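You operate a simulated robot arm through the tools that you are given. There is no shell and no other tool. Be economical: measure what you need, move in short steps, check, and stop when the job is done.

You run a simulated robot arm. Do the job below in one go: nothing can be reset, and whatever is moved stays where it is left.

## Task
Clamp the loose fitting in the vice, give it 4 turns of tape and screw the silver cap on.
Fine: wind clockwise, seen from above; reel back where it was; the fitting stays clamped.

It is judged by the outcome, as a careful person would: the job done as asked, and still so three seconds after it is handed in. It fails if anything else is knocked over, pushed out of place, dropped, spilled or broken. Lids that push on must go on centred and level and be pressed home; caps that screw on are set level and turned clockwise until they are tight.

## Robot
A 7-joint arm with a two-finger parallel gripper on a trunk, on a base that drives. Base frame: it is fixed to the floor where the robot stands at the start and does not move with it; the origin is under the middle of the robot, x ahead of it, y to its left, z up. Units: mm, rad, N and s.
Its first joint turns from -2.897 to 2.897 rad. Places, roughly: gap between the vice jaws [700, 200, 900]; silver cap (4x4x4 cm) [800, 0, 900]; steel vice knob [600, 200, 900]. Payload 3.43 kg.
The TCP is the grasp point between the finger pads, 30 mm short of the fingertips. In the tool frame z runs along the fingers and y along their closing line. The gripper opens to 94 mm. The fingers are 28 mm wide and 10 mm thick; the gripper's body (50 by 96 mm) begins 55 mm behind the TCP.
Orientation is that of the tool frame in the base frame, as [roll, pitch, yaw] about the fixed x, y, z axes, in that order (R = Rz(yaw) Ry(pitch) Rx(roll)). With the fingers straight down and closing along the base's y, the tool's x points along the base's -x, its y along +y and its z along -z.

## Interface
- The arm moves only by the tool jog_arm. Its argument "series" is a list of rows, each a list of 7 numbers: the shift along the base's x, y, z in mm, then the turn, a rotation vector about the base's x, y, z in rad, then the gripper command, from -1 (shut) to 1 (fully open), values between in proportion. In form: [[dx, dy, dz, rx, ry, rz, gripper], ...]. A call has 1 to 10 rows; each row is the pose to reach, as a shift and turn from the pose commanded when the call began. Rows are played at 5 a second. More than 50 mm and 0.15 rad between two rows, or a gripper value outside its range, and nothing of the call is played. Where a pose cannot be reached the arm comes as near as it can. A force on the tool above 50 N (or 10 N above the force at the start of the call, whichever is more), or a blocked arm, ends the call early, and 0.2 s more pass. The fingers move at their own pace (about 45 mm/s each) and stop on an object; they squeeze with about 29 N. The grip force told is the motor's: it shows also when the fingers shut on nothing. Time passes only in rows, and 0.2 s behind the last, so rows that repeat a pose let the fingers close. The reply holds the time, the measured pose of the TCP, the force on the tool along the base axes, the opening and the grip force, in the units named above and with some noise, with the torque about the TCP (base axes, N m) and any sound that the robot's microphone picked up.
- Cameras (640 x 400 px; columns grow to the right, rows downward): "scene" is now at [511.9, 203.6, 1289]; the picture's right is [-0.12, -0.99, 0.00], its down [-0.47, 0.06, -0.88] and it looks along [0.88, -0.11, -0.47] (base axes); focal length 214 px, centre (320, 200). "wrist" rides on the gripper at [76, 14, -102] in the tool frame; the picture's right is [-0.18, 0.98, 0.00], its down [-0.75, -0.14, -0.64] and it looks along [-0.63, -0.12, 0.77] (tool axes); focal length 243 px, centre (320, 200). There is no depth. A picture from a camera that has moved, and an enlarged one, comes with that camera's place and axes in the base frame and with its lens.
- grab_frame(camera): a new picture of that camera. It takes no simulated time.
- raise_lower(by): slides the trunk up (or, below 0, down) by that many mm; the arm and the scene camera ride with it, the base frame stays. It gives what a move gives, with no picture.
- steer(legs): drives the robot by 1 to 6 legs, each [ahead, left, turn to the left] in mm, mm and rad, along the robot's own axes; the way and the turn of a leg run together, so that a leg with both is an arc; at most 1500 mm and 3.142 rad a leg. The arm and the cameras ride along, it lands a little off, and it stops where it bumps. It gives what a move gives.
- pan_tilt(pan, tilt): turns the head with the scene camera to pan (to the left, within 1.798 rad either way) and tilt (down, from -0.506 to 1.204), counted from straight ahead of the robot. It gives what a move gives.
- zoom(camera, box): a new picture of the part [left, top, right, bottom] of that camera's present view, enlarged. It takes no simulated time.
- close_job(): hands the job in; it is judged then, once.

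Work in short steps. Places have to be worked out from the pictures, the camera data and where the tool is seen: move nearer, look again, correct. Check each grasp and each placing, and mend what went wrong. You have 120 turns and 90 pictures in all, those below and enlarged ones among them. Open the gripper and draw the arm clear of the work before you hand the job in, unless the task says otherwise; then end with one line.

The tools are called after "Emit:" as a command line: name --pt "numbers of a row" for each row, then --argument value for the rest, lists and objects as JSON in quotes. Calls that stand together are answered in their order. jog_arm: Moves the arm, as the interface text tells. Its arguments: {"type":"object","properties":{"series":{"type":"array","items":{"type":"array","items":{"type":"number"}}}},"required":["series"]} The other tools are called the same way: raise_lower (by) slides the trunk up or down; steer (legs) drives the base; pan_tilt (pan, tilt) turns the head that bears the scene camera; grab_frame (camera) takes a picture; zoom (camera, box) takes an enlarged picture of a part of a camera's view; close_job () hands the job in.

At the start:

```text
time_s: 0.0
eef_pos: [656.8, 229.5, 1267.9]
ee_rot: [3.141, 0.0, 3.141]
contact_force: [-0.8, 0.1, 0.0]
torque: [0.01, 0.02, -0.03]
width: 93.8
grasp_force: 0.0
trunk travel left (down, up): [-375.0, 115.0]
robot x, y, heading: [-0.3, 2.2, -0.002]
head pan, tilt: [-0.124, 0.489]
```

scene: 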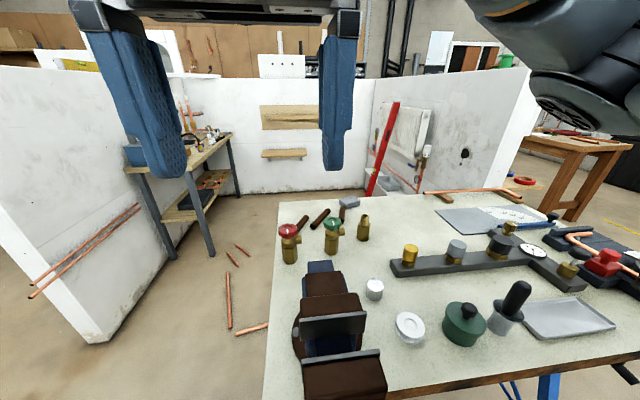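
wrist: 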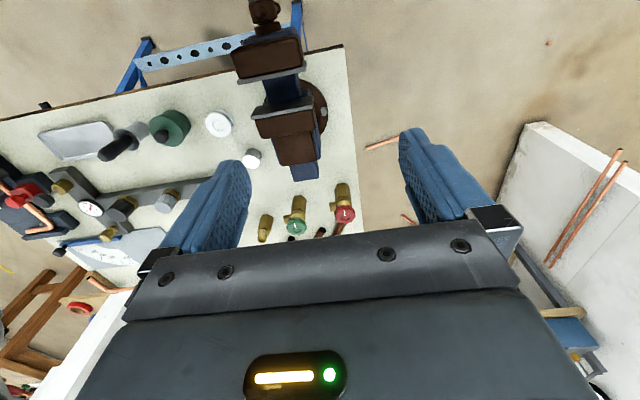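

The table shows a vice, several fittings, a white reel and a silver cap. I zoom in to tell them apart.

Emit:
zoom --camera "scene" --box '[260, 190, 460, 315]'

Emit:
zoom --camera "scene" --box '[270, 250, 510, 400]'

Emit:
zoom --camera "scene" --box '[380, 180, 640, 342]'

```text
3.20 times, centred on (360, 252) of scene
camera zoom: at [511.9, 203.6, 1289.0], right [-0.12, -0.99, 0.0], down [-0.47, 0.06, -0.88], along [0.88, -0.11, -0.47], focal length 686 px, centre (192, 32)
```

zoom: 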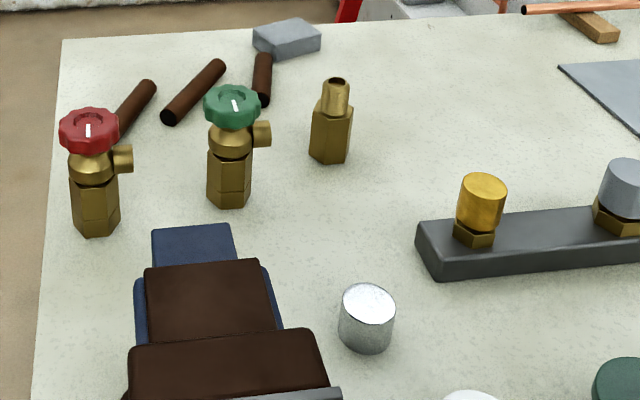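

```text
2.67 times, centred on (390, 325) of scene
camera zoom: at [511.9, 203.6, 1289.0], right [-0.12, -0.99, 0.0], down [-0.47, 0.06, -0.88], along [0.88, -0.11, -0.47], focal length 572 px, centre (133, -133)
```

zoom: 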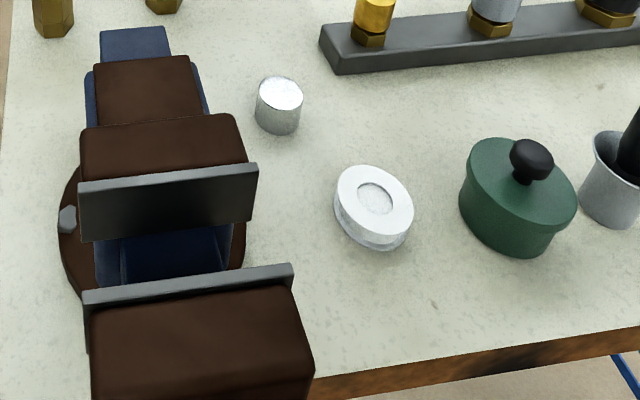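

```text
2.46 times, centred on (510, 261) of scene
camera zoom: at [511.9, 203.6, 1289.0], right [-0.12, -0.99, 0.0], down [-0.47, 0.06, -0.88], along [0.88, -0.11, -0.47], focal length 528 px, centre (-148, 50)
```

zoom: 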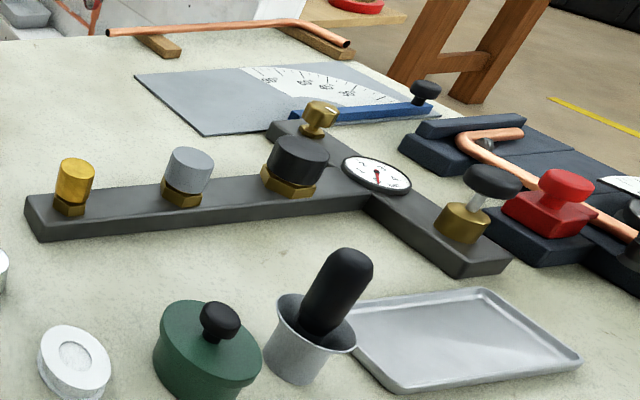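

The loose fitting seems to be the brass hex piece with the bare spigot. I tilt the head down to view the vice and its knob.

Emit:
pan_tilt --pan 0.0 --tilt 1.1

Emit:
grab_frame --camera "scene"

Emit:
zoom --camera "wrist" --box '[200, 0, 380, 112]'

```text
time_s: 1.0
eef_pos: [656.8, 230.3, 1266.5]
ee_rot: [3.139, 0.001, 3.141]
contact_force: [0.4, 0.1, -0.1]
torque: [0.0, 0.02, -0.02]
width: 94.2
grasp_force: 0.1
trunk travel left (down, up): [-375.0, 115.0]
robot x, y, heading: [-1.5, 3.5, 0.001]
head pan, tilt: [0.0, 1.1]
```

```text
84 pictures are left
camera scene: at [484.6, 214.9, 1240.4], right [0.0, -1.0, 0.0], down [-0.89, 0.0, -0.45], along [0.45, 0.0, -0.89], focal length 214 px, centre (320, 200)
```

scene: 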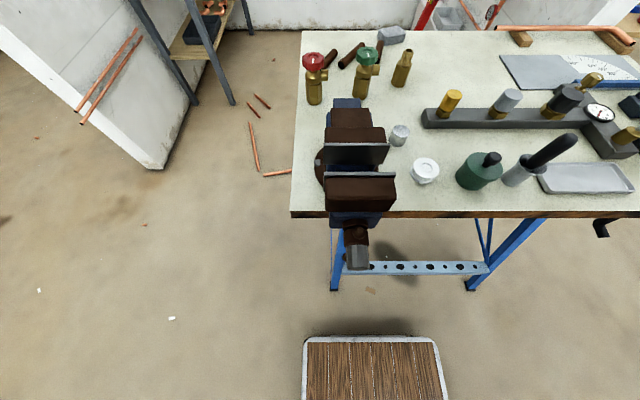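

```text
3.56 times, centred on (290, 56) of wrist
camera zoom: at [579.1, 245.4, 1368.5], right [0.18, 0.98, 0.0], down [0.75, -0.14, 0.64], along [0.63, -0.12, -0.77], focal length 863 px, centre (427, 712)
```

zoom: 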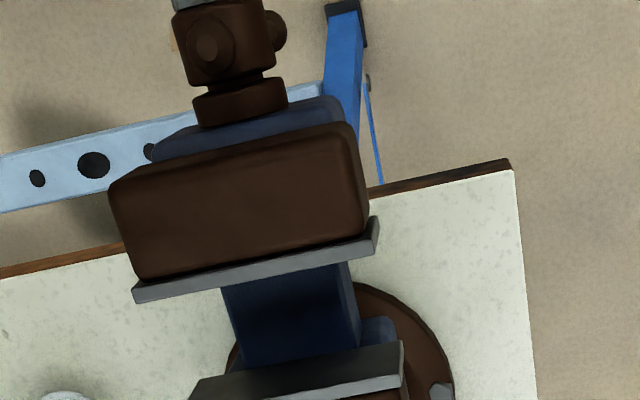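

Emit:
zoom --camera "scene" --box '[280, 110, 460, 280]'

Emit:
zoom --camera "scene" --box '[295, 25, 455, 125]'

```text
2.35 times, centred on (370, 195) of scene
camera zoom: at [484.6, 214.9, 1240.4], right [0.0, -1.0, 0.0], down [-0.89, 0.0, -0.45], along [0.45, 0.0, -0.89], focal length 505 px, centre (202, 212)
```

zoom: 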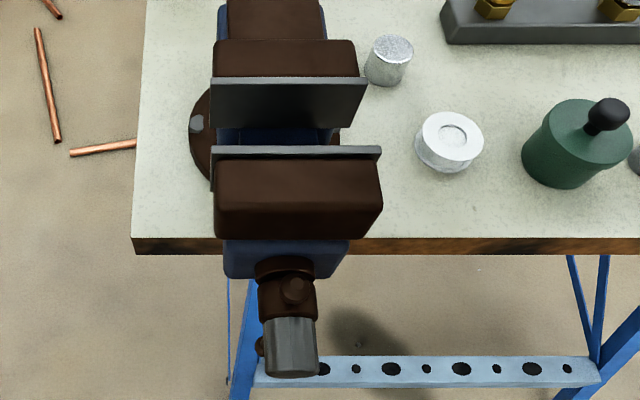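

```text
4.00 times, centred on (375, 75) of scene
camera zoom: at [484.6, 214.9, 1240.4], right [0.0, -1.0, 0.0], down [-0.89, 0.0, -0.45], along [0.45, 0.0, -0.89], focal length 858 px, centre (100, 700)
```

zoom: 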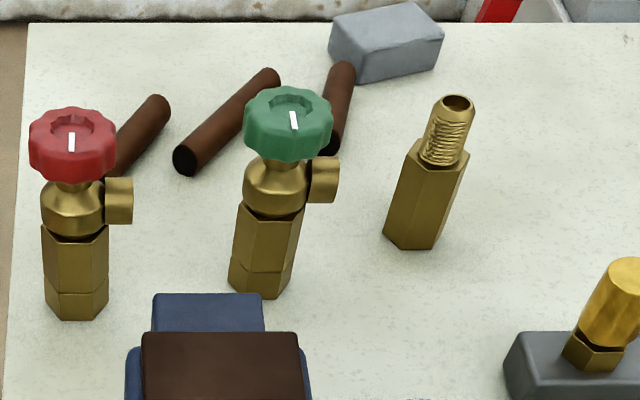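

The knob is a steel cylinder on the screw at about [560,155,910], the jaw tops are near z 995, and the table is near 880. The fitting stands at about [995,16]. I go over it with the arm for a closer look.

Emit:
jog_arm --pt "31 -24 0 0 0 0 1" --pt "62 -48 -12 0 0 0 1" --pt "93 -72 -27 0 0 0 1" --pt "124 -96 -42 0 0 0 1" --pt "155 -120 -57 0 0 0 1" --pt "186 -144 -72 0 0 0 1" --pt "217 -168 -87 0 0 0 1" --pt "243 -190 -100 0 0 0 1"

Emit:
grab_frame --camera "wrist"

Emit:
grab_frame --camera "scene"

```text
time_s: 2.8
eef_pos: [899.9, 39.9, 1167.0]
ee_rot: [-3.142, -0.001, -3.14]
contact_force: [-0.1, 0.3, -0.1]
torque: [0.02, -0.05, 0.01]
width: 94.0
grasp_force: 0.0
trunk travel left (down, up): [-375.0, 115.0]
robot x, y, heading: [1.0, 1.8, 0.0]
head pan, tilt: [0.0, 1.1]
```

```text
80 pictures are left
camera wrist: at [822.4, 54.8, 1268.9], right [0.18, 0.98, 0.0], down [0.75, -0.14, 0.64], along [0.63, -0.12, -0.77], focal length 243 px, centre (320, 200)
```

wrist: 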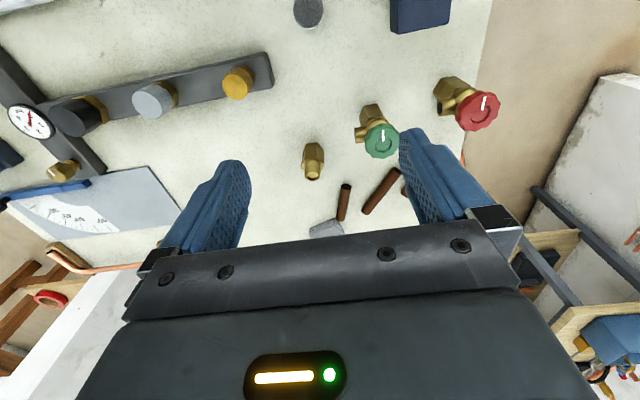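

```text
79 pictures are left
camera scene: at [484.4, 215.1, 1240.4], right [0.0, -1.0, 0.0], down [-0.89, 0.0, -0.45], along [0.45, 0.0, -0.89], focal length 214 px, centre (320, 200)
```

scene: 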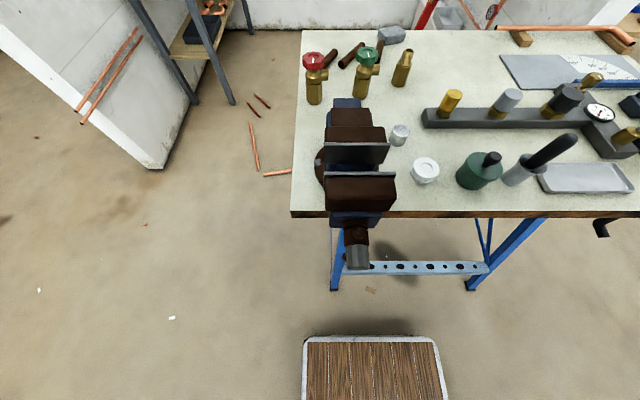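

The fitting is at about [1027,4], so I need to drive ahead a little. First I check what the wooden platform near the robot is.

Emit:
pan_tilt --pan 0.0 --tilt 1.204

Emit:
grab_frame --camera "scene"

Emit:
zoom --camera "wrist" --box '[260, 100, 400, 240]'

```text
time_s: 3.5
eef_pos: [899.7, 40.0, 1167.5]
ee_rot: [-3.141, 0.001, -3.14]
contact_force: [0.7, -0.8, -0.4]
torque: [0.01, 0.03, 0.02]
width: 94.1
grasp_force: 0.1
trunk travel left (down, up): [-375.0, 115.0]
robot x, y, heading: [0.3, 2.6, -0.004]
head pan, tilt: [0.0, 1.201]
```

```text
78 pictures are left
camera scene: at [477.4, 214.9, 1234.3], right [0.0, -1.0, 0.0], down [-0.93, 0.0, -0.36], along [0.36, 0.0, -0.93], focal length 214 px, centre (320, 200)
```

scene: 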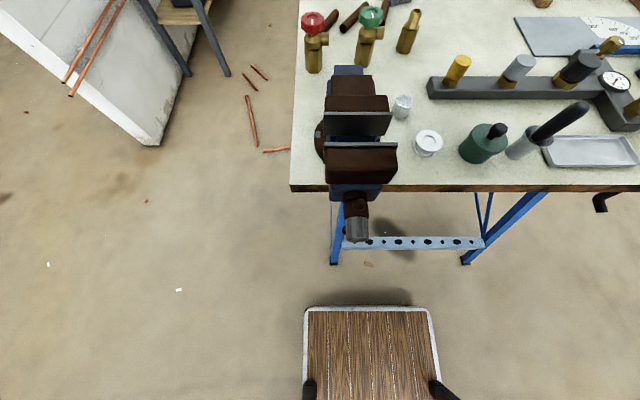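

```text
2.86 times, centred on (330, 170) of wrist
camera zoom: at [822.2, 55.0, 1269.1], right [0.18, 0.98, 0.0], down [0.75, -0.14, 0.64], along [0.63, -0.12, -0.77], focal length 693 px, centre (291, 286)
```

zoom: 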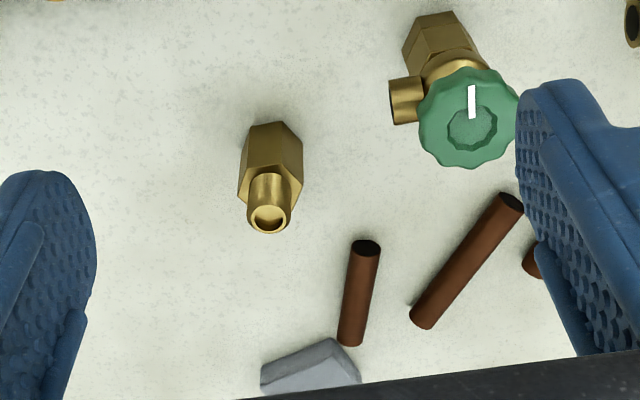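

The platform is the robot's own base deck, so there is free room ahead. I drive 100 mm forward.

Emit:
steer --legs '[[100, 0, 0]]'

Emit:
zoom --camera "wrist" --box '[240, 40, 400, 140]'

```text
time_s: 4.6
eef_pos: [999.5, 40.1, 1167.1]
ee_rot: [-3.141, 0.001, 3.14]
contact_force: [-0.2, 0.0, 0.4]
torque: [0.02, 0.02, -0.01]
width: 94.2
grasp_force: 0.1
trunk travel left (down, up): [-375.0, 115.0]
robot x, y, heading: [101.6, -0.4, 0.001]
head pan, tilt: [0.0, 1.201]
```

```text
4.00 times, centred on (320, 90) of wrist
camera zoom: at [922.2, 55.1, 1269.1], right [0.18, 0.98, 0.0], down [0.75, -0.14, 0.64], along [0.63, -0.12, -0.77], focal length 970 px, centre (320, 640)
```

zoom: 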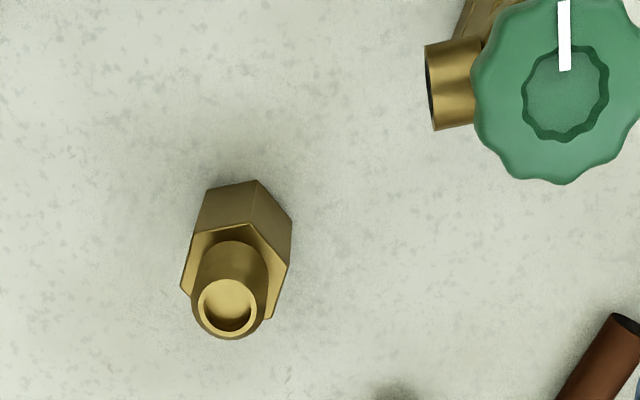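

Two wrist views put the thread top at [1040, 0.5, 941], the hex top near z 912, with hex flats already facing ±x. I will grip by the thread; first I come down above it and check.

Emit:
jog_arm --pt "20 -20 -30 0 0 0 0.1" --pt "40 -39 -60 0 0 0 0.1" --pt "40 -39 -105 0 0 0 0.1" --pt "40 -39 -145 0 0 0 0.1"

Emit:
grab_frame --camera "wrist"

```text
time_s: 5.6
eef_pos: [1038.9, 0.5, 1022.4]
ee_rot: [-3.14, 0.002, 3.14]
contact_force: [1.0, 0.2, 0.1]
torque: [0.01, -0.03, -0.01]
width: 51.9
grasp_force: 0.0
trunk travel left (down, up): [-375.0, 115.0]
robot x, y, heading: [100.7, -1.3, -0.004]
head pan, tilt: [0.0, 1.201]
```

```text
75 pictures are left
camera wrist: at [961.6, 16.4, 1124.9], right [0.18, 0.98, 0.0], down [0.75, -0.14, 0.64], along [0.63, -0.12, -0.77], focal length 243 px, centre (320, 200)
```

wrist: 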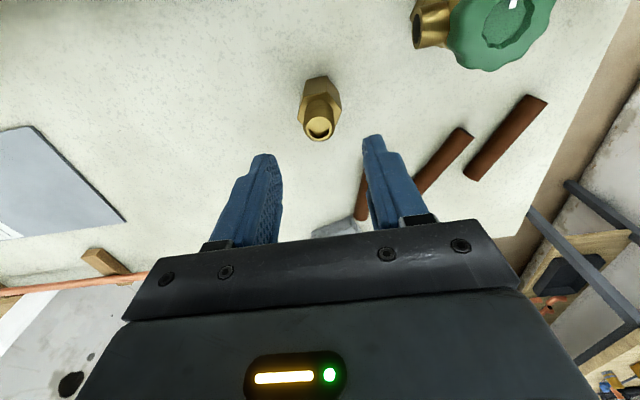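

The fitting is centred under the tool at [1039,0]. I descend to TCP z 948 and close on the thread.

Emit:
jog_arm --pt "0 0 -40 0 0 0 0.1" --pt "0 0 -74 0 0 0 0.1" --pt "0 0 -74 0 0 0 -1" --pt "0 0 -74 0 0 0 -1" --pt "0 0 -74 0 0 0 -1" --pt "0 0 -74 0 0 0 -1"

Emit:
grab_frame --camera "wrist"

```text
time_s: 7.0
eef_pos: [1038.5, 0.9, 947.6]
ee_rot: [3.139, -0.001, -3.141]
contact_force: [-0.4, 0.4, -0.1]
torque: [-0.03, -0.03, 0.0]
width: 25.0
grasp_force: 29.4
trunk travel left (down, up): [-375.0, 115.0]
robot x, y, heading: [99.0, 0.5, -0.002]
head pan, tilt: [0.0, 1.201]
```

```text
74 pictures are left
camera wrist: at [961.8, 16.2, 1049.5], right [0.18, 0.98, 0.0], down [0.75, -0.14, 0.64], along [0.63, -0.12, -0.77], focal length 243 px, centre (320, 200)
```

wrist: 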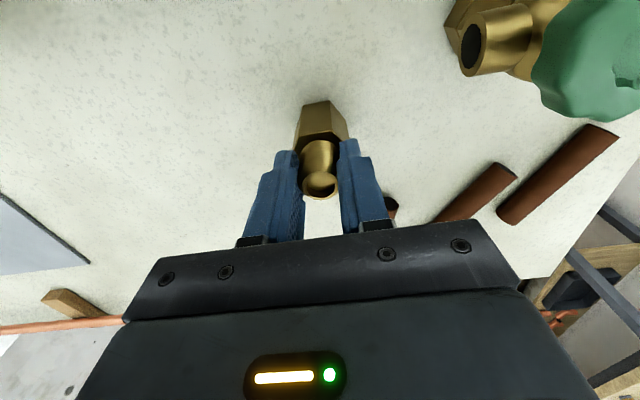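

The grip is firm on the 25 mm thread. I lift 200 mm and look.

Emit:
jog_arm --pt "0 0 20 0 0 0 -1" --pt "0 0 60 0 0 0 -1" --pt "0 0 100 0 0 0 -1" --pt "0 0 140 0 0 0 -1" --pt "0 0 180 0 0 0 -1" --pt "0 0 210 0 0 0 -1"

Emit:
steer --legs '[[-100, 0, 0]]'

Emit:
grab_frame --camera "wrist"

```text
time_s: 8.4
eef_pos: [1038.8, 0.1, 1159.2]
ee_rot: [-3.141, -0.002, 3.141]
contact_force: [0.5, -0.4, -2.8]
torque: [-0.01, 0.03, 0.03]
width: 25.0
grasp_force: 29.4
trunk travel left (down, up): [-375.0, 115.0]
robot x, y, heading: [100.7, -0.8, -0.001]
head pan, tilt: [0.0, 1.201]
```

```text
time_s: 9.6
eef_pos: [939.3, -0.8, 1159.7]
ee_rot: [-3.141, 0.001, 3.141]
contact_force: [0.7, -0.6, -3.1]
torque: [0.0, 0.01, 0.01]
width: 24.9
grasp_force: 29.0
trunk travel left (down, up): [-375.0, 115.0]
robot x, y, heading: [-4.3, 1.1, -0.002]
head pan, tilt: [0.0, 1.201]
```

```text
73 pictures are left
camera wrist: at [861.5, 14.4, 1260.2], right [0.19, 0.98, 0.0], down [0.75, -0.14, 0.64], along [0.63, -0.12, -0.77], focal length 243 px, centre (320, 200)
```

wrist: 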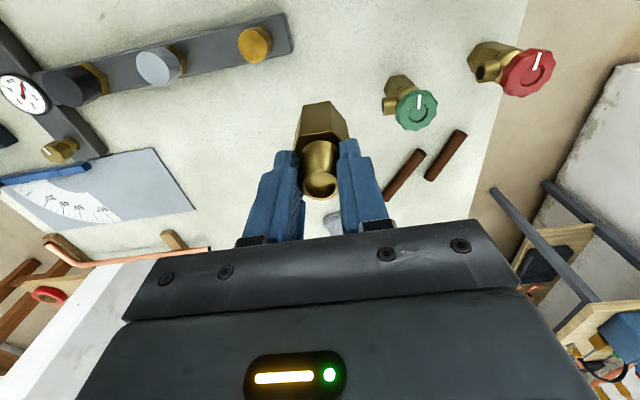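

The fitting is held upright. I carry it toward the vice at the same height.

Emit:
jog_arm --pt "-40 27 0 0 0 0 -1" --pt "-80 54 0 0 0 0 -1" --pt "-120 82 0 0 0 0 -1" --pt "-160 109 0 0 0 0 -1" --pt "-200 136 0 0 0 0 -1" --pt "-239 164 0 0 0 0 -1"

Emit:
grab_frame --camera "wrist"

Emit:
zoom --camera "scene" --box '[290, 50, 470, 250]'

```text
time_s: 11.0
eef_pos: [699.5, 160.9, 1159.5]
ee_rot: [-3.142, -0.001, 3.139]
contact_force: [0.3, -0.9, -2.7]
torque: [0.0, -0.03, 0.02]
width: 24.9
grasp_force: 29.1
trunk travel left (down, up): [-375.0, 115.0]
robot x, y, heading: [-1.4, -0.3, -0.001]
head pan, tilt: [0.0, 1.201]
```

```text
72 pictures are left
camera wrist: at [622.1, 176.7, 1260.9], right [0.19, 0.98, 0.0], down [0.75, -0.14, 0.64], along [0.63, -0.12, -0.77], focal length 243 px, centre (320, 200)
```

wrist: 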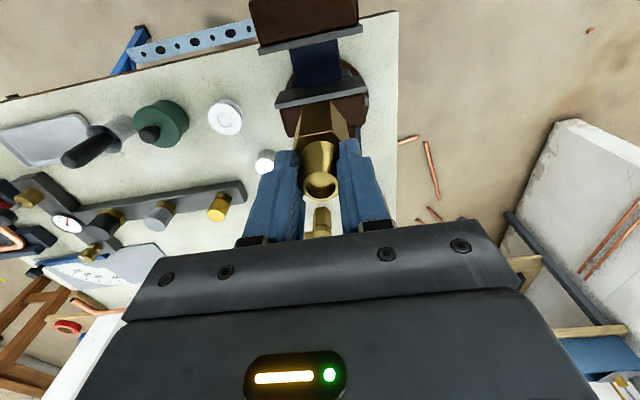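

```text
2.00 times, centred on (380, 150) of scene
camera zoom: at [477.2, 213.7, 1234.3], right [0.0, -1.0, 0.0], down [-0.93, 0.0, -0.36], along [0.36, 0.0, -0.93], focal length 429 px, centre (200, 300)
```

zoom: 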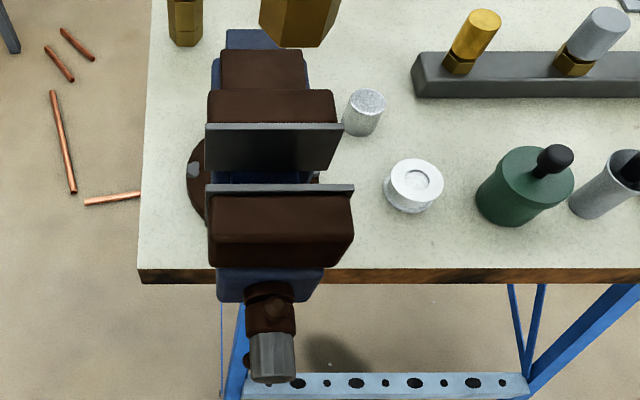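

I zoom on the jaws from the wrist to triangulate the gap.

Emit:
zoom --camera "wrist" --box '[240, 20, 400, 120]'

Emit:
zoom --camera "scene" --box '[310, 90, 410, 165]'

```text
4.00 times, centred on (320, 70) of wrist
camera zoom: at [622.1, 176.7, 1260.9], right [0.19, 0.98, 0.0], down [0.75, -0.14, 0.64], along [0.63, -0.12, -0.77], focal length 970 px, centre (320, 720)
```

zoom: 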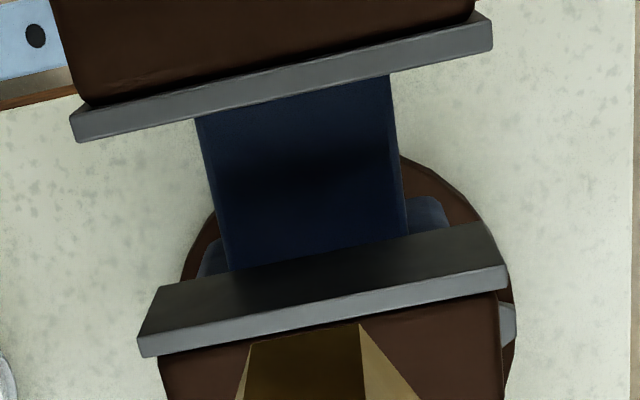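

```text
5.33 times, centred on (360, 128) of scene
camera zoom: at [477.2, 213.7, 1234.3], right [0.0, -1.0, 0.0], down [-0.93, 0.0, -0.36], along [0.36, 0.0, -0.93], focal length 1144 px, centre (107, 587)
```

zoom: 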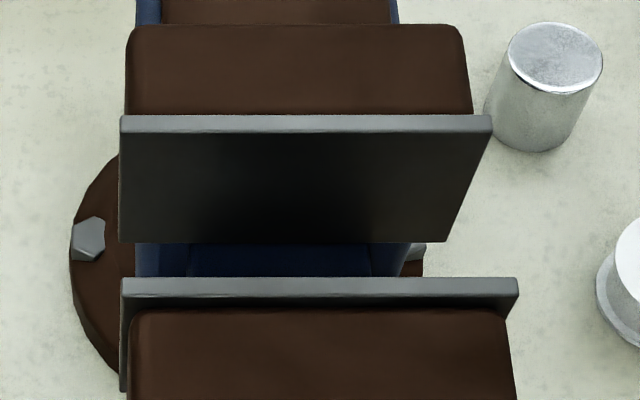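

Jaw faces are at x≈653.5 and 700, y 110–210, tops at z≈993; the gap centre is [677,160]. I centre the fitting and lower it into the gap to about bottom z 965.

Emit:
jog_arm --pt "-22.5 -1 0 0 0 0 -1" --pt "-22.5 -1 -30 0 0 0 -1" --pt "-22.5 -1 -60 0 0 0 -1" --pt "-22.5 -1 -85 0 0 0 -1" --pt "-22.5 -1 -109 0 0 0 -1"

Emit:
zoom --camera "wrist" --box '[200, 40, 440, 220]'

Emit:
zoom --camera "scene" --box '[300, 40, 420, 165]'

```text
time_s: 12.2
eef_pos: [676.4, 162.6, 1049.9]
ee_rot: [-3.141, 0.001, 3.139]
contact_force: [0.3, 0.1, -2.9]
torque: [-0.01, 0.0, -0.01]
width: 24.9
grasp_force: 29.0
trunk travel left (down, up): [-375.0, 115.0]
robot x, y, heading: [2.4, -1.5, -0.006]
head pan, tilt: [0.0, 1.201]
```

```text
2.22 times, centred on (320, 130) of wrist
camera zoom: at [599.9, 177.7, 1151.6], right [0.19, 0.98, 0.0], down [0.75, -0.14, 0.64], along [0.63, -0.12, -0.77], focal length 539 px, centre (320, 356)
```

zoom: 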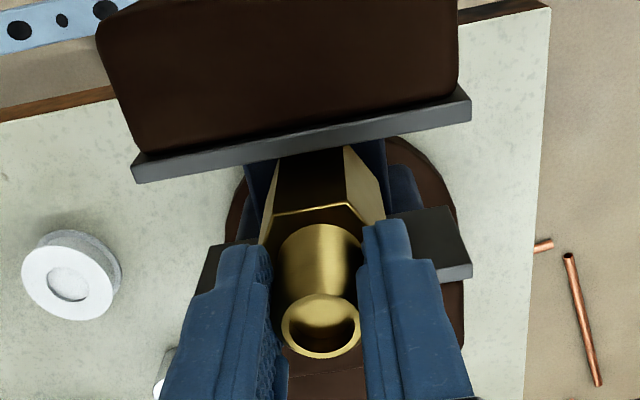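

```text
3.20 times, centred on (360, 102) of scene
camera zoom: at [476.8, 214.4, 1234.4], right [0.0, -1.0, 0.0], down [-0.93, 0.0, -0.36], along [0.36, 0.0, -0.93], focal length 686 px, centre (192, 512)
```

zoom: 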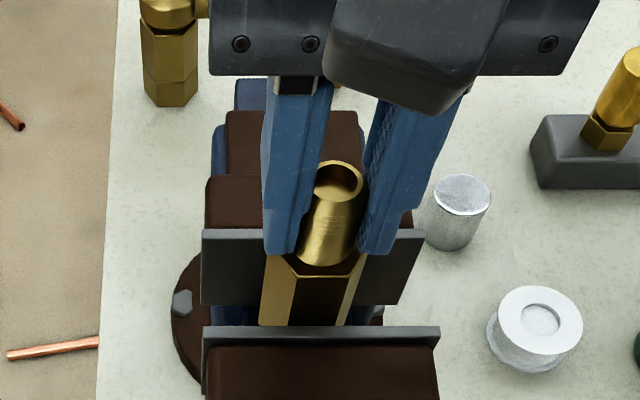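

The fitting goes cleanly into the gap. I lower in small rows until it touches the slide.

Emit:
jog_arm --pt "0 0 -4 0 0 0 -1" --pt "0 0 -8 0 0 0 -1" --pt "0 0 -12 0 0 0 -1" --pt "0 0 -15 0 0 0 -1"

```text
time_s: 13.2
eef_pos: [676.7, 162.0, 1035.9]
ee_rot: [3.141, 0.001, 3.14]
contact_force: [-0.7, -0.2, -3.1]
torque: [0.02, 0.0, 0.01]
width: 25.1
grasp_force: 28.9
trunk travel left (down, up): [-375.0, 115.0]
robot x, y, heading: [-1.1, -1.3, -0.002]
head pan, tilt: [0.0, 1.201]
```

Emit:
jog_arm --pt "0 0 -3 0 0 0 -1" --pt "0 0 -6 0 0 0 -1" --pt "0 0 -8 0 0 0 -1"

```text
time_s: 14.0
eef_pos: [677.8, 161.6, 1028.9]
ee_rot: [3.14, 0.005, 3.139]
contact_force: [2.1, -0.7, 36.7]
torque: [-0.21, -0.06, -0.05]
width: 25.1
grasp_force: 29.1
trunk travel left (down, up): [-375.0, 115.0]
robot x, y, heading: [-0.6, 3.6, -0.002]
head pan, tilt: [0.0, 1.201]
```

Contact: the fitting stands on the slide with the hex top level with the jaw tops. I relieve the load, open, and lift clear straight up.

Emit:
jog_arm --pt "0 0 1.5 0 0 0 -1" --pt "0 0 1.5 0 0 0 -0.2" --pt "0 0 1.5 0 0 0 0.1" --pt "0 0 1.5 0 0 0 0.1" --pt "0 0 20 0 0 0 0.1" --pt "0 0 60 0 0 0 0.1" --pt "0 0 100 0 0 0 0.1" --pt "0 0 130 0 0 0 0.1"

Emit:
zoom --camera "wrist" --box '[200, 20, 440, 170]'

Emit:
zoom --camera "scene" --box '[300, 80, 420, 255]'

```text
time_s: 15.8
eef_pos: [677.4, 161.8, 1158.0]
ee_rot: [-3.141, -0.001, 3.138]
contact_force: [0.3, -0.7, 0.2]
torque: [0.03, 0.0, 0.0]
width: 51.5
grasp_force: 0.0
trunk travel left (down, up): [-375.0, 115.0]
robot x, y, heading: [0.2, 2.7, -0.003]
head pan, tilt: [0.0, 1.201]
```

```text
2.67 times, centred on (320, 95) of wrist
camera zoom: at [600.5, 177.5, 1258.5], right [0.19, 0.98, 0.0], down [0.75, -0.14, 0.64], along [0.63, -0.12, -0.77], focal length 647 px, centre (320, 480)
```

zoom: 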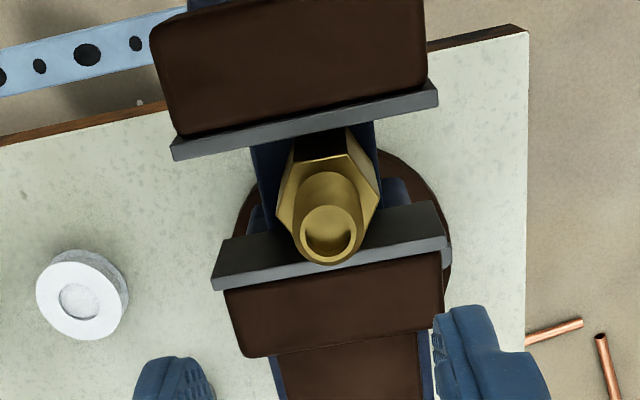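

```text
2.29 times, centred on (360, 168) of scene
camera zoom: at [477.0, 214.4, 1234.2], right [0.0, -1.0, 0.0], down [-0.93, 0.0, -0.36], along [0.36, 0.0, -0.93], focal length 490 px, centre (229, 274)
```

zoom: 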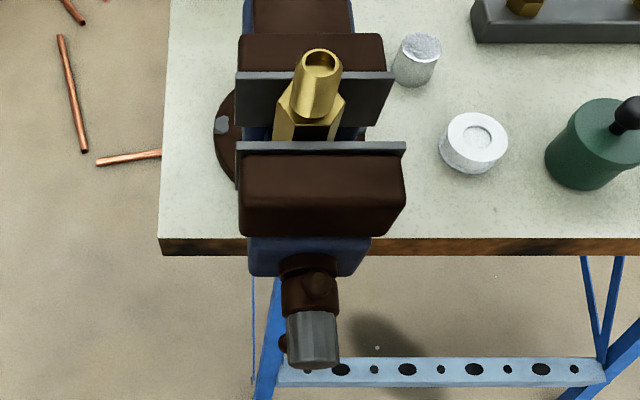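

The fitting stands upright in the gap. I back the robot up for room to come at the knob horizontally, and look at the knob closely.

Emit:
steer --legs '[[-330, 0, 0]]'

Emit:
pan_tilt --pan 0.0 --tilt 0.8

Emit:
jog_arm --pt "-5 0 0 0 -0.14 0 0.1" --pt "-10 0 -10 0 -0.28 0 0.1" --pt "-15 0 -20 0 -0.42 0 0.1" --pt "-20 0 -30 0 -0.56 0 0.1" --pt "-25 0 -40 0 -0.7 0 0.1" --pt "-30 0 -50 0 -0.84 0 0.1" --pt "-35 0 -60 0 -0.98 0 0.1" --pt "-40 0 -70 0 -1.12 0 0.1" --pt "-45 0 -80 0 -1.26 0 0.1" --pt "-50 0 -90 0 -1.4 0 0.1"

Emit:
grab_frame --camera "scene"

Emit:
grab_frame --camera "wrist"

```text
time_s: 17.9
eef_pos: [349.9, 161.8, 1156.8]
ee_rot: [-3.141, -0.001, 3.14]
contact_force: [-0.7, 0.0, 0.0]
torque: [0.0, 0.0, 0.03]
width: 51.7
grasp_force: 0.0
trunk travel left (down, up): [-375.0, 115.0]
robot x, y, heading: [-327.9, 0.3, -0.003]
head pan, tilt: [0.0, 1.201]
```

```text
time_s: 18.8
eef_pos: [350.0, 161.0, 1156.9]
ee_rot: [3.141, 0.0, 3.14]
contact_force: [-0.6, -0.4, 0.1]
torque: [-0.02, -0.01, 0.02]
width: 51.6
grasp_force: 0.0
trunk travel left (down, up): [-375.0, 115.0]
robot x, y, heading: [-330.2, 1.0, -0.006]
head pan, tilt: [0.0, 0.799]
```

```text
time_s: 21.0
eef_pos: [343.3, 206.4, 1081.5]
ee_rot: [3.123, 1.385, 3.116]
contact_force: [0.1, 0.2, -0.1]
torque: [-0.02, -0.04, 0.0]
width: 51.7
grasp_force: 0.0
out of reach, approached as far as the arm can: row 5, 6, 7, 8, 9, 10
trunk travel left (down, up): [-375.0, 115.0]
robot x, y, heading: [-327.5, 0.7, -0.007]
head pan, tilt: [0.0, 0.799]
```

```text
64 pictures are left
camera scene: at [174.7, 213.3, 1261.8], right [0.0, -1.0, 0.0], down [-0.72, 0.0, -0.7], along [0.7, 0.0, -0.72], focal length 214 px, centre (320, 200)
```

scene: 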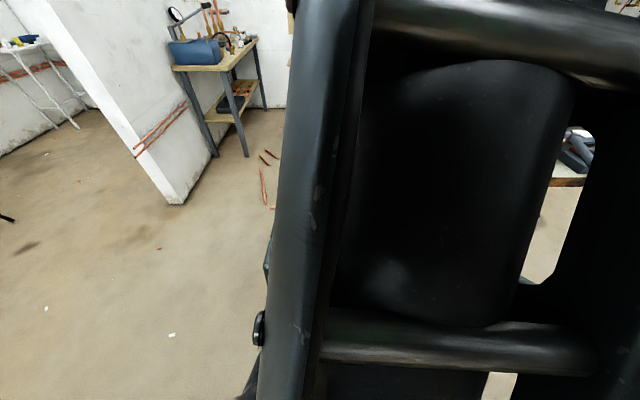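

```text
63 pictures are left
camera wrist: at [227.1, 221.5, 1025.1], right [0.04, 0.98, 0.18], down [-0.49, -0.14, 0.86], along [0.87, -0.12, 0.48], focal length 243 px, centre (320, 200)
```

wrist: 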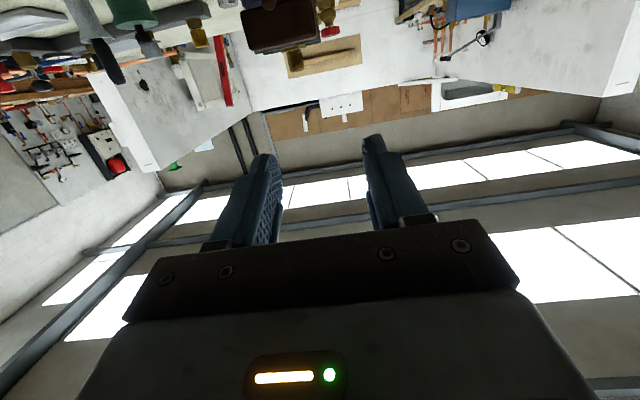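

The wrist was too folded there; I extend forward (still short of the knob) and finish the turn to horizontal.

Emit:
jog_arm --pt "40 0 0 0 -0.06 0 0.1" --pt "80 0 0 0 -0.12 0 0.1" --pt "120 0 0 0 -0.171 0 0.1" --pt "140 0 0 0 -0.171 0 0.1"

Emit:
pan_tilt --pan 0.0 --tilt 0.6

Emit:
grab_frame --camera "scene"

```text
time_s: 22.0
eef_pos: [482.0, 206.2, 1083.8]
ee_rot: [0.903, 1.567, 0.903]
contact_force: [-0.5, 0.5, 1.3]
torque: [0.0, 0.01, 0.0]
width: 51.7
grasp_force: 0.0
out of reach, approached as far as the arm can: row 1
trunk travel left (down, up): [-375.0, 115.0]
robot x, y, heading: [-329.2, 1.6, -0.005]
head pan, tilt: [0.0, 0.799]
```

```text
time_s: 22.8
eef_pos: [481.8, 205.7, 1081.3]
ee_rot: [1.437, 1.567, 1.437]
contact_force: [-0.6, -0.2, 0.2]
torque: [0.0, -0.02, 0.0]
width: 51.7
grasp_force: 0.1
trunk travel left (down, up): [-375.0, 115.0]
robot x, y, heading: [-329.6, 0.1, -0.0]
head pan, tilt: [0.0, 0.6]
```

```text
62 pictures are left
camera scene: at [181.8, 213.9, 1278.9], right [0.0, -1.0, 0.0], down [-0.57, 0.0, -0.82], along [0.82, 0.0, -0.57], focal length 214 px, centre (320, 200)
```

scene: 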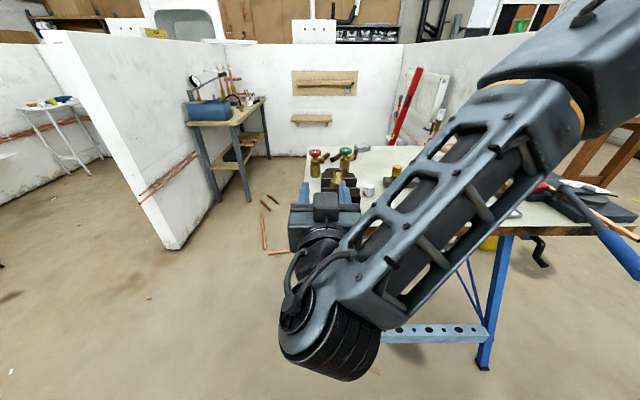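

The tool is horizontal now. I test the wrist's free roll range by turning back (−x) while moving in line with the screw axis, so I begin with the longest sweep available.

Emit:
jog_arm --pt "0 -5 -10 -0.15 0 0 0.1" --pt "0 -10 -20 -0.3 0 0 0.1" --pt "0 -15 -30 -0.45 0 0 0.1" --pt "0 -20 -40 -0.6 0 0 0.1" --pt "0 -25 -50 -0.75 0 0 0.1" --pt "0 -30 -60 -0.9 0 0 0.1" --pt "0 -35 -70 -1.05 0 0 0.1" --pt "0 -40 -80 -1.2 0 0 0.1" --pt "0 -44 -90 -1.35 0 0 0.1" --pt "0 -46 -100 -1.5 0 0 0.1"

Emit:
grab_frame --camera "wrist"

```text
time_s: 24.9
eef_pos: [482.7, 160.1, 982.2]
ee_rot: [-1.571, 0.07, -1.571]
contact_force: [-0.4, 0.0, -0.9]
torque: [-0.01, -0.01, -0.02]
width: 51.6
grasp_force: 0.0
trunk travel left (down, up): [-375.0, 115.0]
robot x, y, heading: [-329.4, 5.5, -0.0]
head pan, tilt: [0.0, 0.6]
```

```text
61 pictures are left
camera wrist: at [379.0, 86.1, 961.3], right [0.0, 0.25, -0.97], down [-0.64, 0.74, 0.19], along [0.77, 0.62, 0.16], focal length 243 px, centre (320, 200)
```

wrist: 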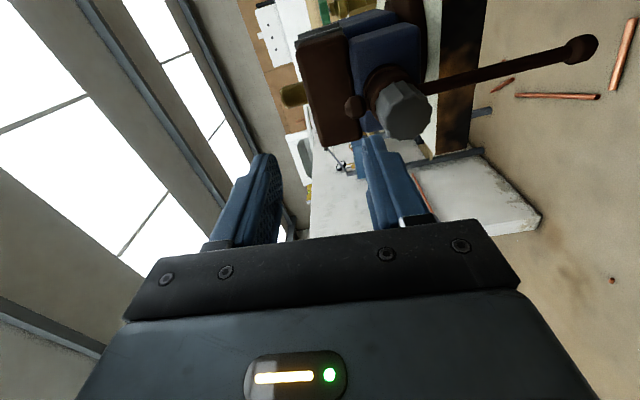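

Clear view: an octagonal steel knob with a tommy bar hanging down behind it. I turn the roll back further to see how far it goes.

Emit:
jog_arm --pt "0 0 -5 -0.15 0 0 0.1" --pt "0 0 -10 -0.3 0 0 0.1" --pt "0 0 -15 -0.45 0 0 0.1" --pt "0 0 -15 -0.6 0 0 0.1" --pt "0 0 -15 -0.75 0 0 0.1" --pt "0 0 -15 -0.9 0 0 0.1" --pt "0 0 -15 -1.05 0 0 0.1" --pt "0 0 -15 -1.2 0 0 0.1" --pt "0 0 -15 -1.35 0 0 0.1" --pt "0 0 -15 -1.5 0 0 0.1"

Emit:
grab_frame --camera "wrist"

```text
time_s: 27.1
eef_pos: [481.3, 160.4, 966.3]
ee_rot: [-1.574, -1.427, -1.569]
contact_force: [0.6, -0.8, 0.3]
torque: [0.02, -0.02, 0.01]
width: 51.6
grasp_force: 0.1
trunk travel left (down, up): [-375.0, 115.0]
robot x, y, heading: [-328.6, -0.0, 0.0]
head pan, tilt: [0.0, 0.6]
```

```text
60 pictures are left
camera wrist: at [378.7, 136.0, 1039.5], right [0.0, -0.95, -0.32], down [-0.64, 0.25, -0.73], along [0.77, 0.21, -0.61], focal length 243 px, centre (320, 200)
```

wrist: 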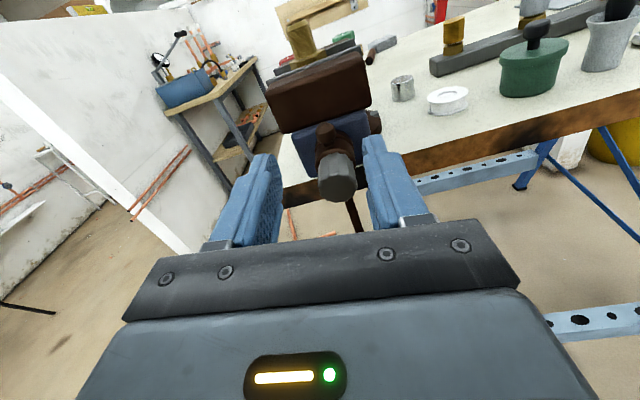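

The knob end is at about [546,160,920]. I drop in line with it, stopping just short, and look closely.

Emit:
jog_arm --pt "0 0 -15 0 0 0 0.4" --pt "0 0 -30 0 0 0 0.4" --pt "10 0 -46 0 0 0 0.4" --pt "22 0 -46 0 0 0 0.4"

Emit:
zoom --camera "wrist" --box '[220, 60, 440, 240]'

```text
time_s: 28.1
eef_pos: [503.7, 161.1, 921.2]
ee_rot: [-1.575, -1.427, -1.567]
contact_force: [0.0, 0.6, 0.0]
torque: [0.01, 0.01, 0.04]
width: 65.8
grasp_force: 0.1
trunk travel left (down, up): [-375.0, 115.0]
robot x, y, heading: [-327.8, 2.7, -0.008]
head pan, tilt: [0.0, 0.6]
```

```text
2.22 times, centred on (330, 150) of wrist
camera zoom: at [400.7, 136.2, 993.3], right [0.0, -0.95, -0.32], down [-0.64, 0.25, -0.72], along [0.77, 0.21, -0.61], focal length 539 px, centre (298, 311)
```

zoom: 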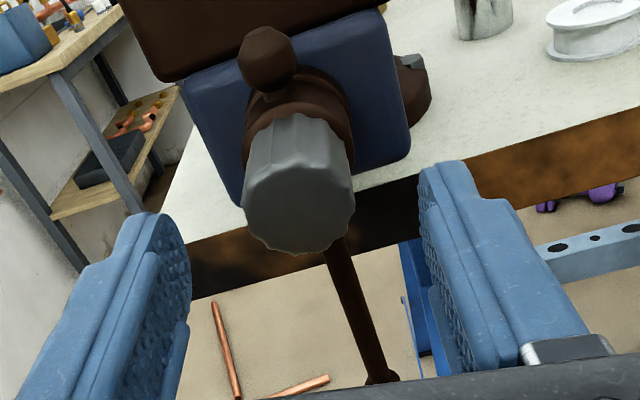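

The knob axis is about [·,161.5,917]. I advance so the fingertips overlap the knob by about 22 mm, and close.

Emit:
jog_arm --pt "0 0.5 -3 0 0 0 0.4" --pt "17 0.5 -3 0 0 0 0.4" --pt "34 0.5 -3 0 0 0 0.4" --pt "34 0.5 -3 0 0 0 -1" --pt "34 0.5 -3 0 0 0 -1" --pt "34 0.5 -3 0 0 0 -1" --pt "34 0.5 -3 0 0 0 -1"

Emit:
zoom --camera "wrist" --box '[220, 60, 440, 240]'

```text
time_s: 29.8
eef_pos: [537.6, 161.3, 917.8]
ee_rot: [-1.569, -1.425, -1.571]
contact_force: [5.0, 6.8, 2.2]
torque: [-0.06, 0.11, 0.13]
width: 32.3
grasp_force: 44.4
trunk travel left (down, up): [-375.0, 115.0]
robot x, y, heading: [-328.5, 1.6, -0.004]
head pan, tilt: [0.0, 0.6]
```

```text
2.22 times, centred on (330, 150) of wrist
camera zoom: at [434.7, 136.2, 990.6], right [0.0, -0.95, -0.32], down [-0.64, 0.25, -0.73], along [0.77, 0.21, -0.61], focal length 539 px, centre (298, 311)
```

zoom: 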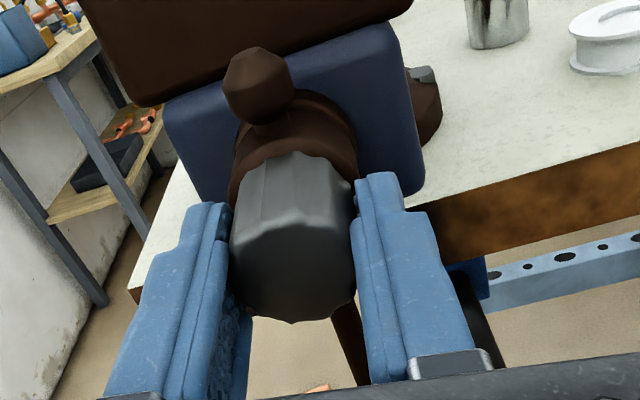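

Knob gripped (32 mm). I turn it clockwise as seen from the robot (+x rotation).

Emit:
jog_arm --pt "0 0.5 0 0.14 0 0 -1" --pt "0 0.5 0 0.28 0 0 -1" --pt "0 0.5 0 0.42 0 0 -1" --pt "0 0.5 0 0.56 0 0 -1" --pt "0 0.5 0 0.7 0 0 -1" --pt "0 0.5 0 0.84 0 0 -1" --pt "0 0.5 0 0.98 0 0 -1" --pt "0 0.5 0 1.12 0 0 -1" --pt "0 0.5 0 1.26 0 0 -1" --pt "0 0.5 0 1.4 0 0 -1"

Emit:
grab_frame --camera "wrist"

Emit:
zoom --camera "scene" --box '[260, 130, 400, 250]'

```text
time_s: 31.3
eef_pos: [539.4, 162.0, 920.9]
ee_rot: [-1.564, -0.527, -1.569]
contact_force: [4.7, 3.7, 6.7]
torque: [-0.01, 1.01, -0.25]
width: 31.6
grasp_force: 45.2
trunk travel left (down, up): [-375.0, 115.0]
robot x, y, heading: [-326.0, 2.1, -0.001]
head pan, tilt: [0.0, 0.6]
stopped in row 7: the force on the tool passed its limit at 51 N (the readings are from after the stop); the commanded pose is now the measured one
```

```text
57 pictures are left
camera wrist: at [435.2, 89.8, 945.1], right [0.01, -0.33, -0.94], down [-0.64, 0.72, -0.26], along [0.76, 0.61, -0.21], focal length 243 px, centre (320, 200)
```

wrist: 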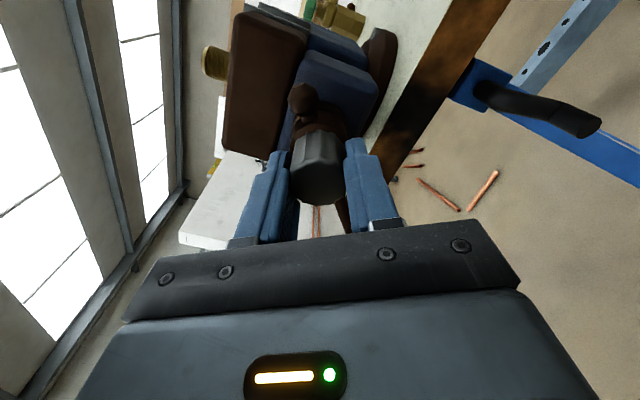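

```text
3.33 times, centred on (330, 190) of scene
camera zoom: at [181.8, 214.5, 1278.6], right [0.0, -1.0, 0.0], down [-0.56, 0.0, -0.83], along [0.83, 0.0, -0.56], focal length 715 px, centre (287, 233)
```

zoom: 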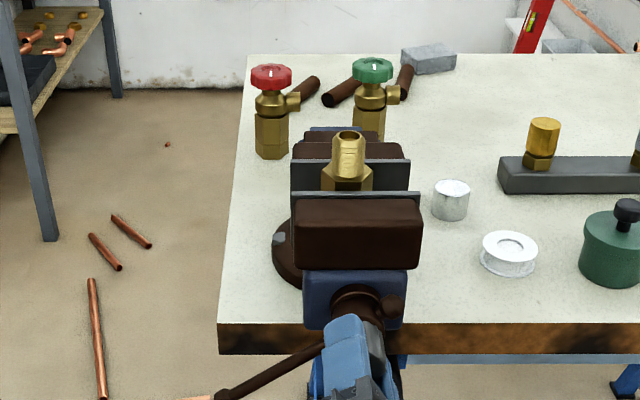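

The bar and knob have turned 0.9 rad and the jaw advanced about 2 mm. The force limit tripped because the screw advances, so I go on in shorter calls, following it along x.

Emit:
jog_arm --pt "0.3 0 0 0.12 0 0 -1" --pt "0.6 0 0 0.24 0 0 -1" --pt "0.8 0 0 0.36 0 0 -1" --pt "1.0 0 0 0.48 0 0 -1" --pt "1.2 0 0 0.6 0 0 -1"

```text
time_s: 32.5
eef_pos: [538.8, 163.3, 922.4]
ee_rot: [-1.563, 0.074, -1.568]
contact_force: [-4.3, 7.7, 24.5]
torque: [-0.15, 0.71, -0.5]
width: 31.8
grasp_force: 44.9
trunk travel left (down, up): [-375.0, 115.0]
robot x, y, heading: [-327.8, 1.6, -0.004]
head pan, tilt: [0.0, 0.6]
```

The knob pushes the tool up and slightly +y, so I shift by those amounts while continuing the turn.

Emit:
jog_arm --pt "0 1 2 0.0 0 0 -1" --pt "0 1 2.5 0.12 0 0 -1" --pt "0 1 2.5 0.24 0 0 -1" --pt "0.0 1 2.5 0.36 0 0 -1" --pt "0.0 1 2.5 0.48 0 0 -1" --pt "0 1 2.5 0.6 0 0 -1"

Emit:
zoom --camera "scene" --box '[290, 140, 390, 230]'

```text
time_s: 33.9
eef_pos: [540.5, 162.2, 924.4]
ee_rot: [-1.564, 0.676, -1.568]
contact_force: [-2.0, -2.5, 15.7]
torque: [-0.08, 0.6, 0.32]
width: 31.7
grasp_force: 45.2
trunk travel left (down, up): [-375.0, 115.0]
robot x, y, heading: [-330.8, -1.3, -0.005]
head pan, tilt: [0.0, 0.6]
```

```text
4.44 times, centred on (340, 185) of scene
camera zoom: at [181.7, 214.0, 1279.2], right [0.0, -1.0, 0.0], down [-0.56, 0.0, -0.83], along [0.83, 0.0, -0.56], focal length 953 px, centre (231, 267)
```

zoom: 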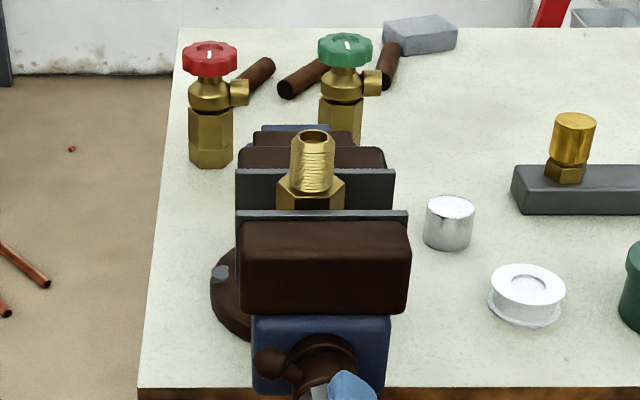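

The gap is closing. I continue turning, raised slightly.

Emit:
jog_arm --pt "0.3 0 1 0.13 0 0 -1" --pt "0.6 0 1 0.26 0 0 -1" --pt "0.9 0 1 0.39 0 0 -1" --pt "1.2 0 1 0.52 0 0 -1" --pt "1.5 0 1 0.65 0 0 -1" --pt "1.5 0 1 0.78 0 0 -1" --pt "1.5 0 1 0.9 0 0 -1"

Emit:
zoom --camera "scene" --box '[290, 140, 390, 230]'

```text
time_s: 35.5
eef_pos: [540.5, 158.8, 924.5]
ee_rot: [1.155, 1.566, 1.147]
contact_force: [-29.8, -30.2, 8.2]
torque: [-0.09, -0.01, -0.13]
width: 31.3
grasp_force: 44.5
trunk travel left (down, up): [-375.0, 115.0]
robot x, y, heading: [-327.3, 1.7, -0.005]
head pan, tilt: [0.0, 0.6]
```

```text
4.44 times, centred on (340, 185) of scene
camera zoom: at [180.9, 213.2, 1279.5], right [0.0, -1.0, 0.0], down [-0.56, 0.0, -0.83], along [0.83, 0.0, -0.56], focal length 953 px, centre (231, 267)
```

zoom: 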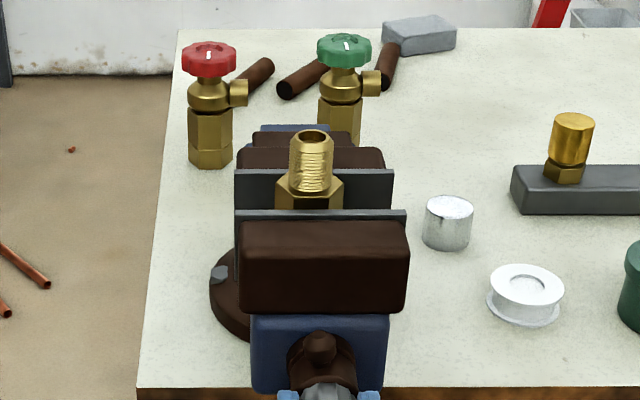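

The knob turns, but jaw travel per turn seems small. I take a tight zoom to measure the jaw accurately.

Emit:
zoom --camera "scene" --box '[312, 165, 360, 195]'

Emit:
grab_frame --camera "wrist"

```text
13.33 times, centred on (336, 180) of scene
camera zoom: at [180.9, 213.2, 1279.5], right [0.0, -1.0, 0.0], down [-0.56, 0.0, -0.83], along [0.83, 0.0, -0.56], focal length 2860 px, centre (107, 467)
```

zoom: 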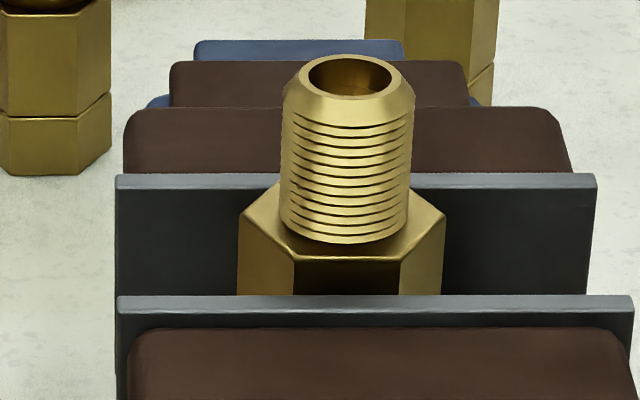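

```text
52 pictures are left
camera wrist: at [437.6, 176.8, 847.2], right [0.01, 0.98, 0.19], down [-0.64, -0.14, 0.75], along [0.76, -0.13, 0.63], focal length 243 px, centre (320, 200)
```

wrist: 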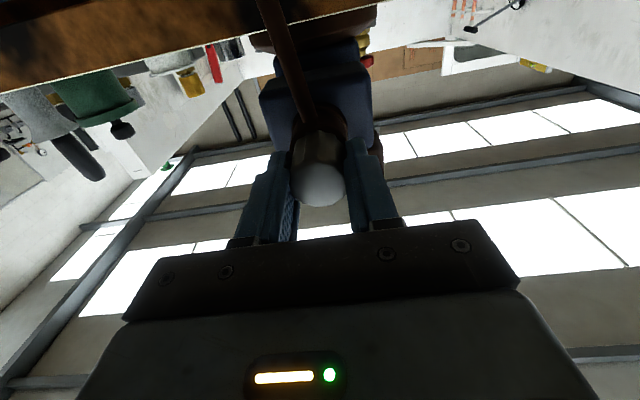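

Jaw gap has gone from about 46.5 to 43.7 mm, so roughly 6 mm per turn, with about 1.5 turns remaining. I keep turning in this grip, relieving the side forces.

Emit:
jog_arm --pt "0 -1.5 0 0.0 0 0 -1" --pt "0 -1.5 0 0.13 0 0 -1" --pt "0.2 -1.5 0 0.26 0 0 -1" --pt "0.4 -1.5 0 0.39 0 0 -1" --pt "0.5 -1.5 0 0.52 0 0 -1" --pt "0.6 -1.5 0 0.65 0 0 -1" --pt "0.7 -1.5 0 0.78 0 0 -1" --pt "0.8 -1.5 0 0.9 0 0 -1"

```text
time_s: 37.3
eef_pos: [541.2, 158.5, 922.9]
ee_rot: [1.578, 0.665, 1.565]
contact_force: [-21.2, -33.9, 0.8]
torque: [-0.14, 0.14, -0.68]
width: 31.6
grasp_force: 44.9
trunk travel left (down, up): [-375.0, 115.0]
robot x, y, heading: [-327.3, -1.4, -0.005]
head pan, tilt: [0.0, 0.6]
```

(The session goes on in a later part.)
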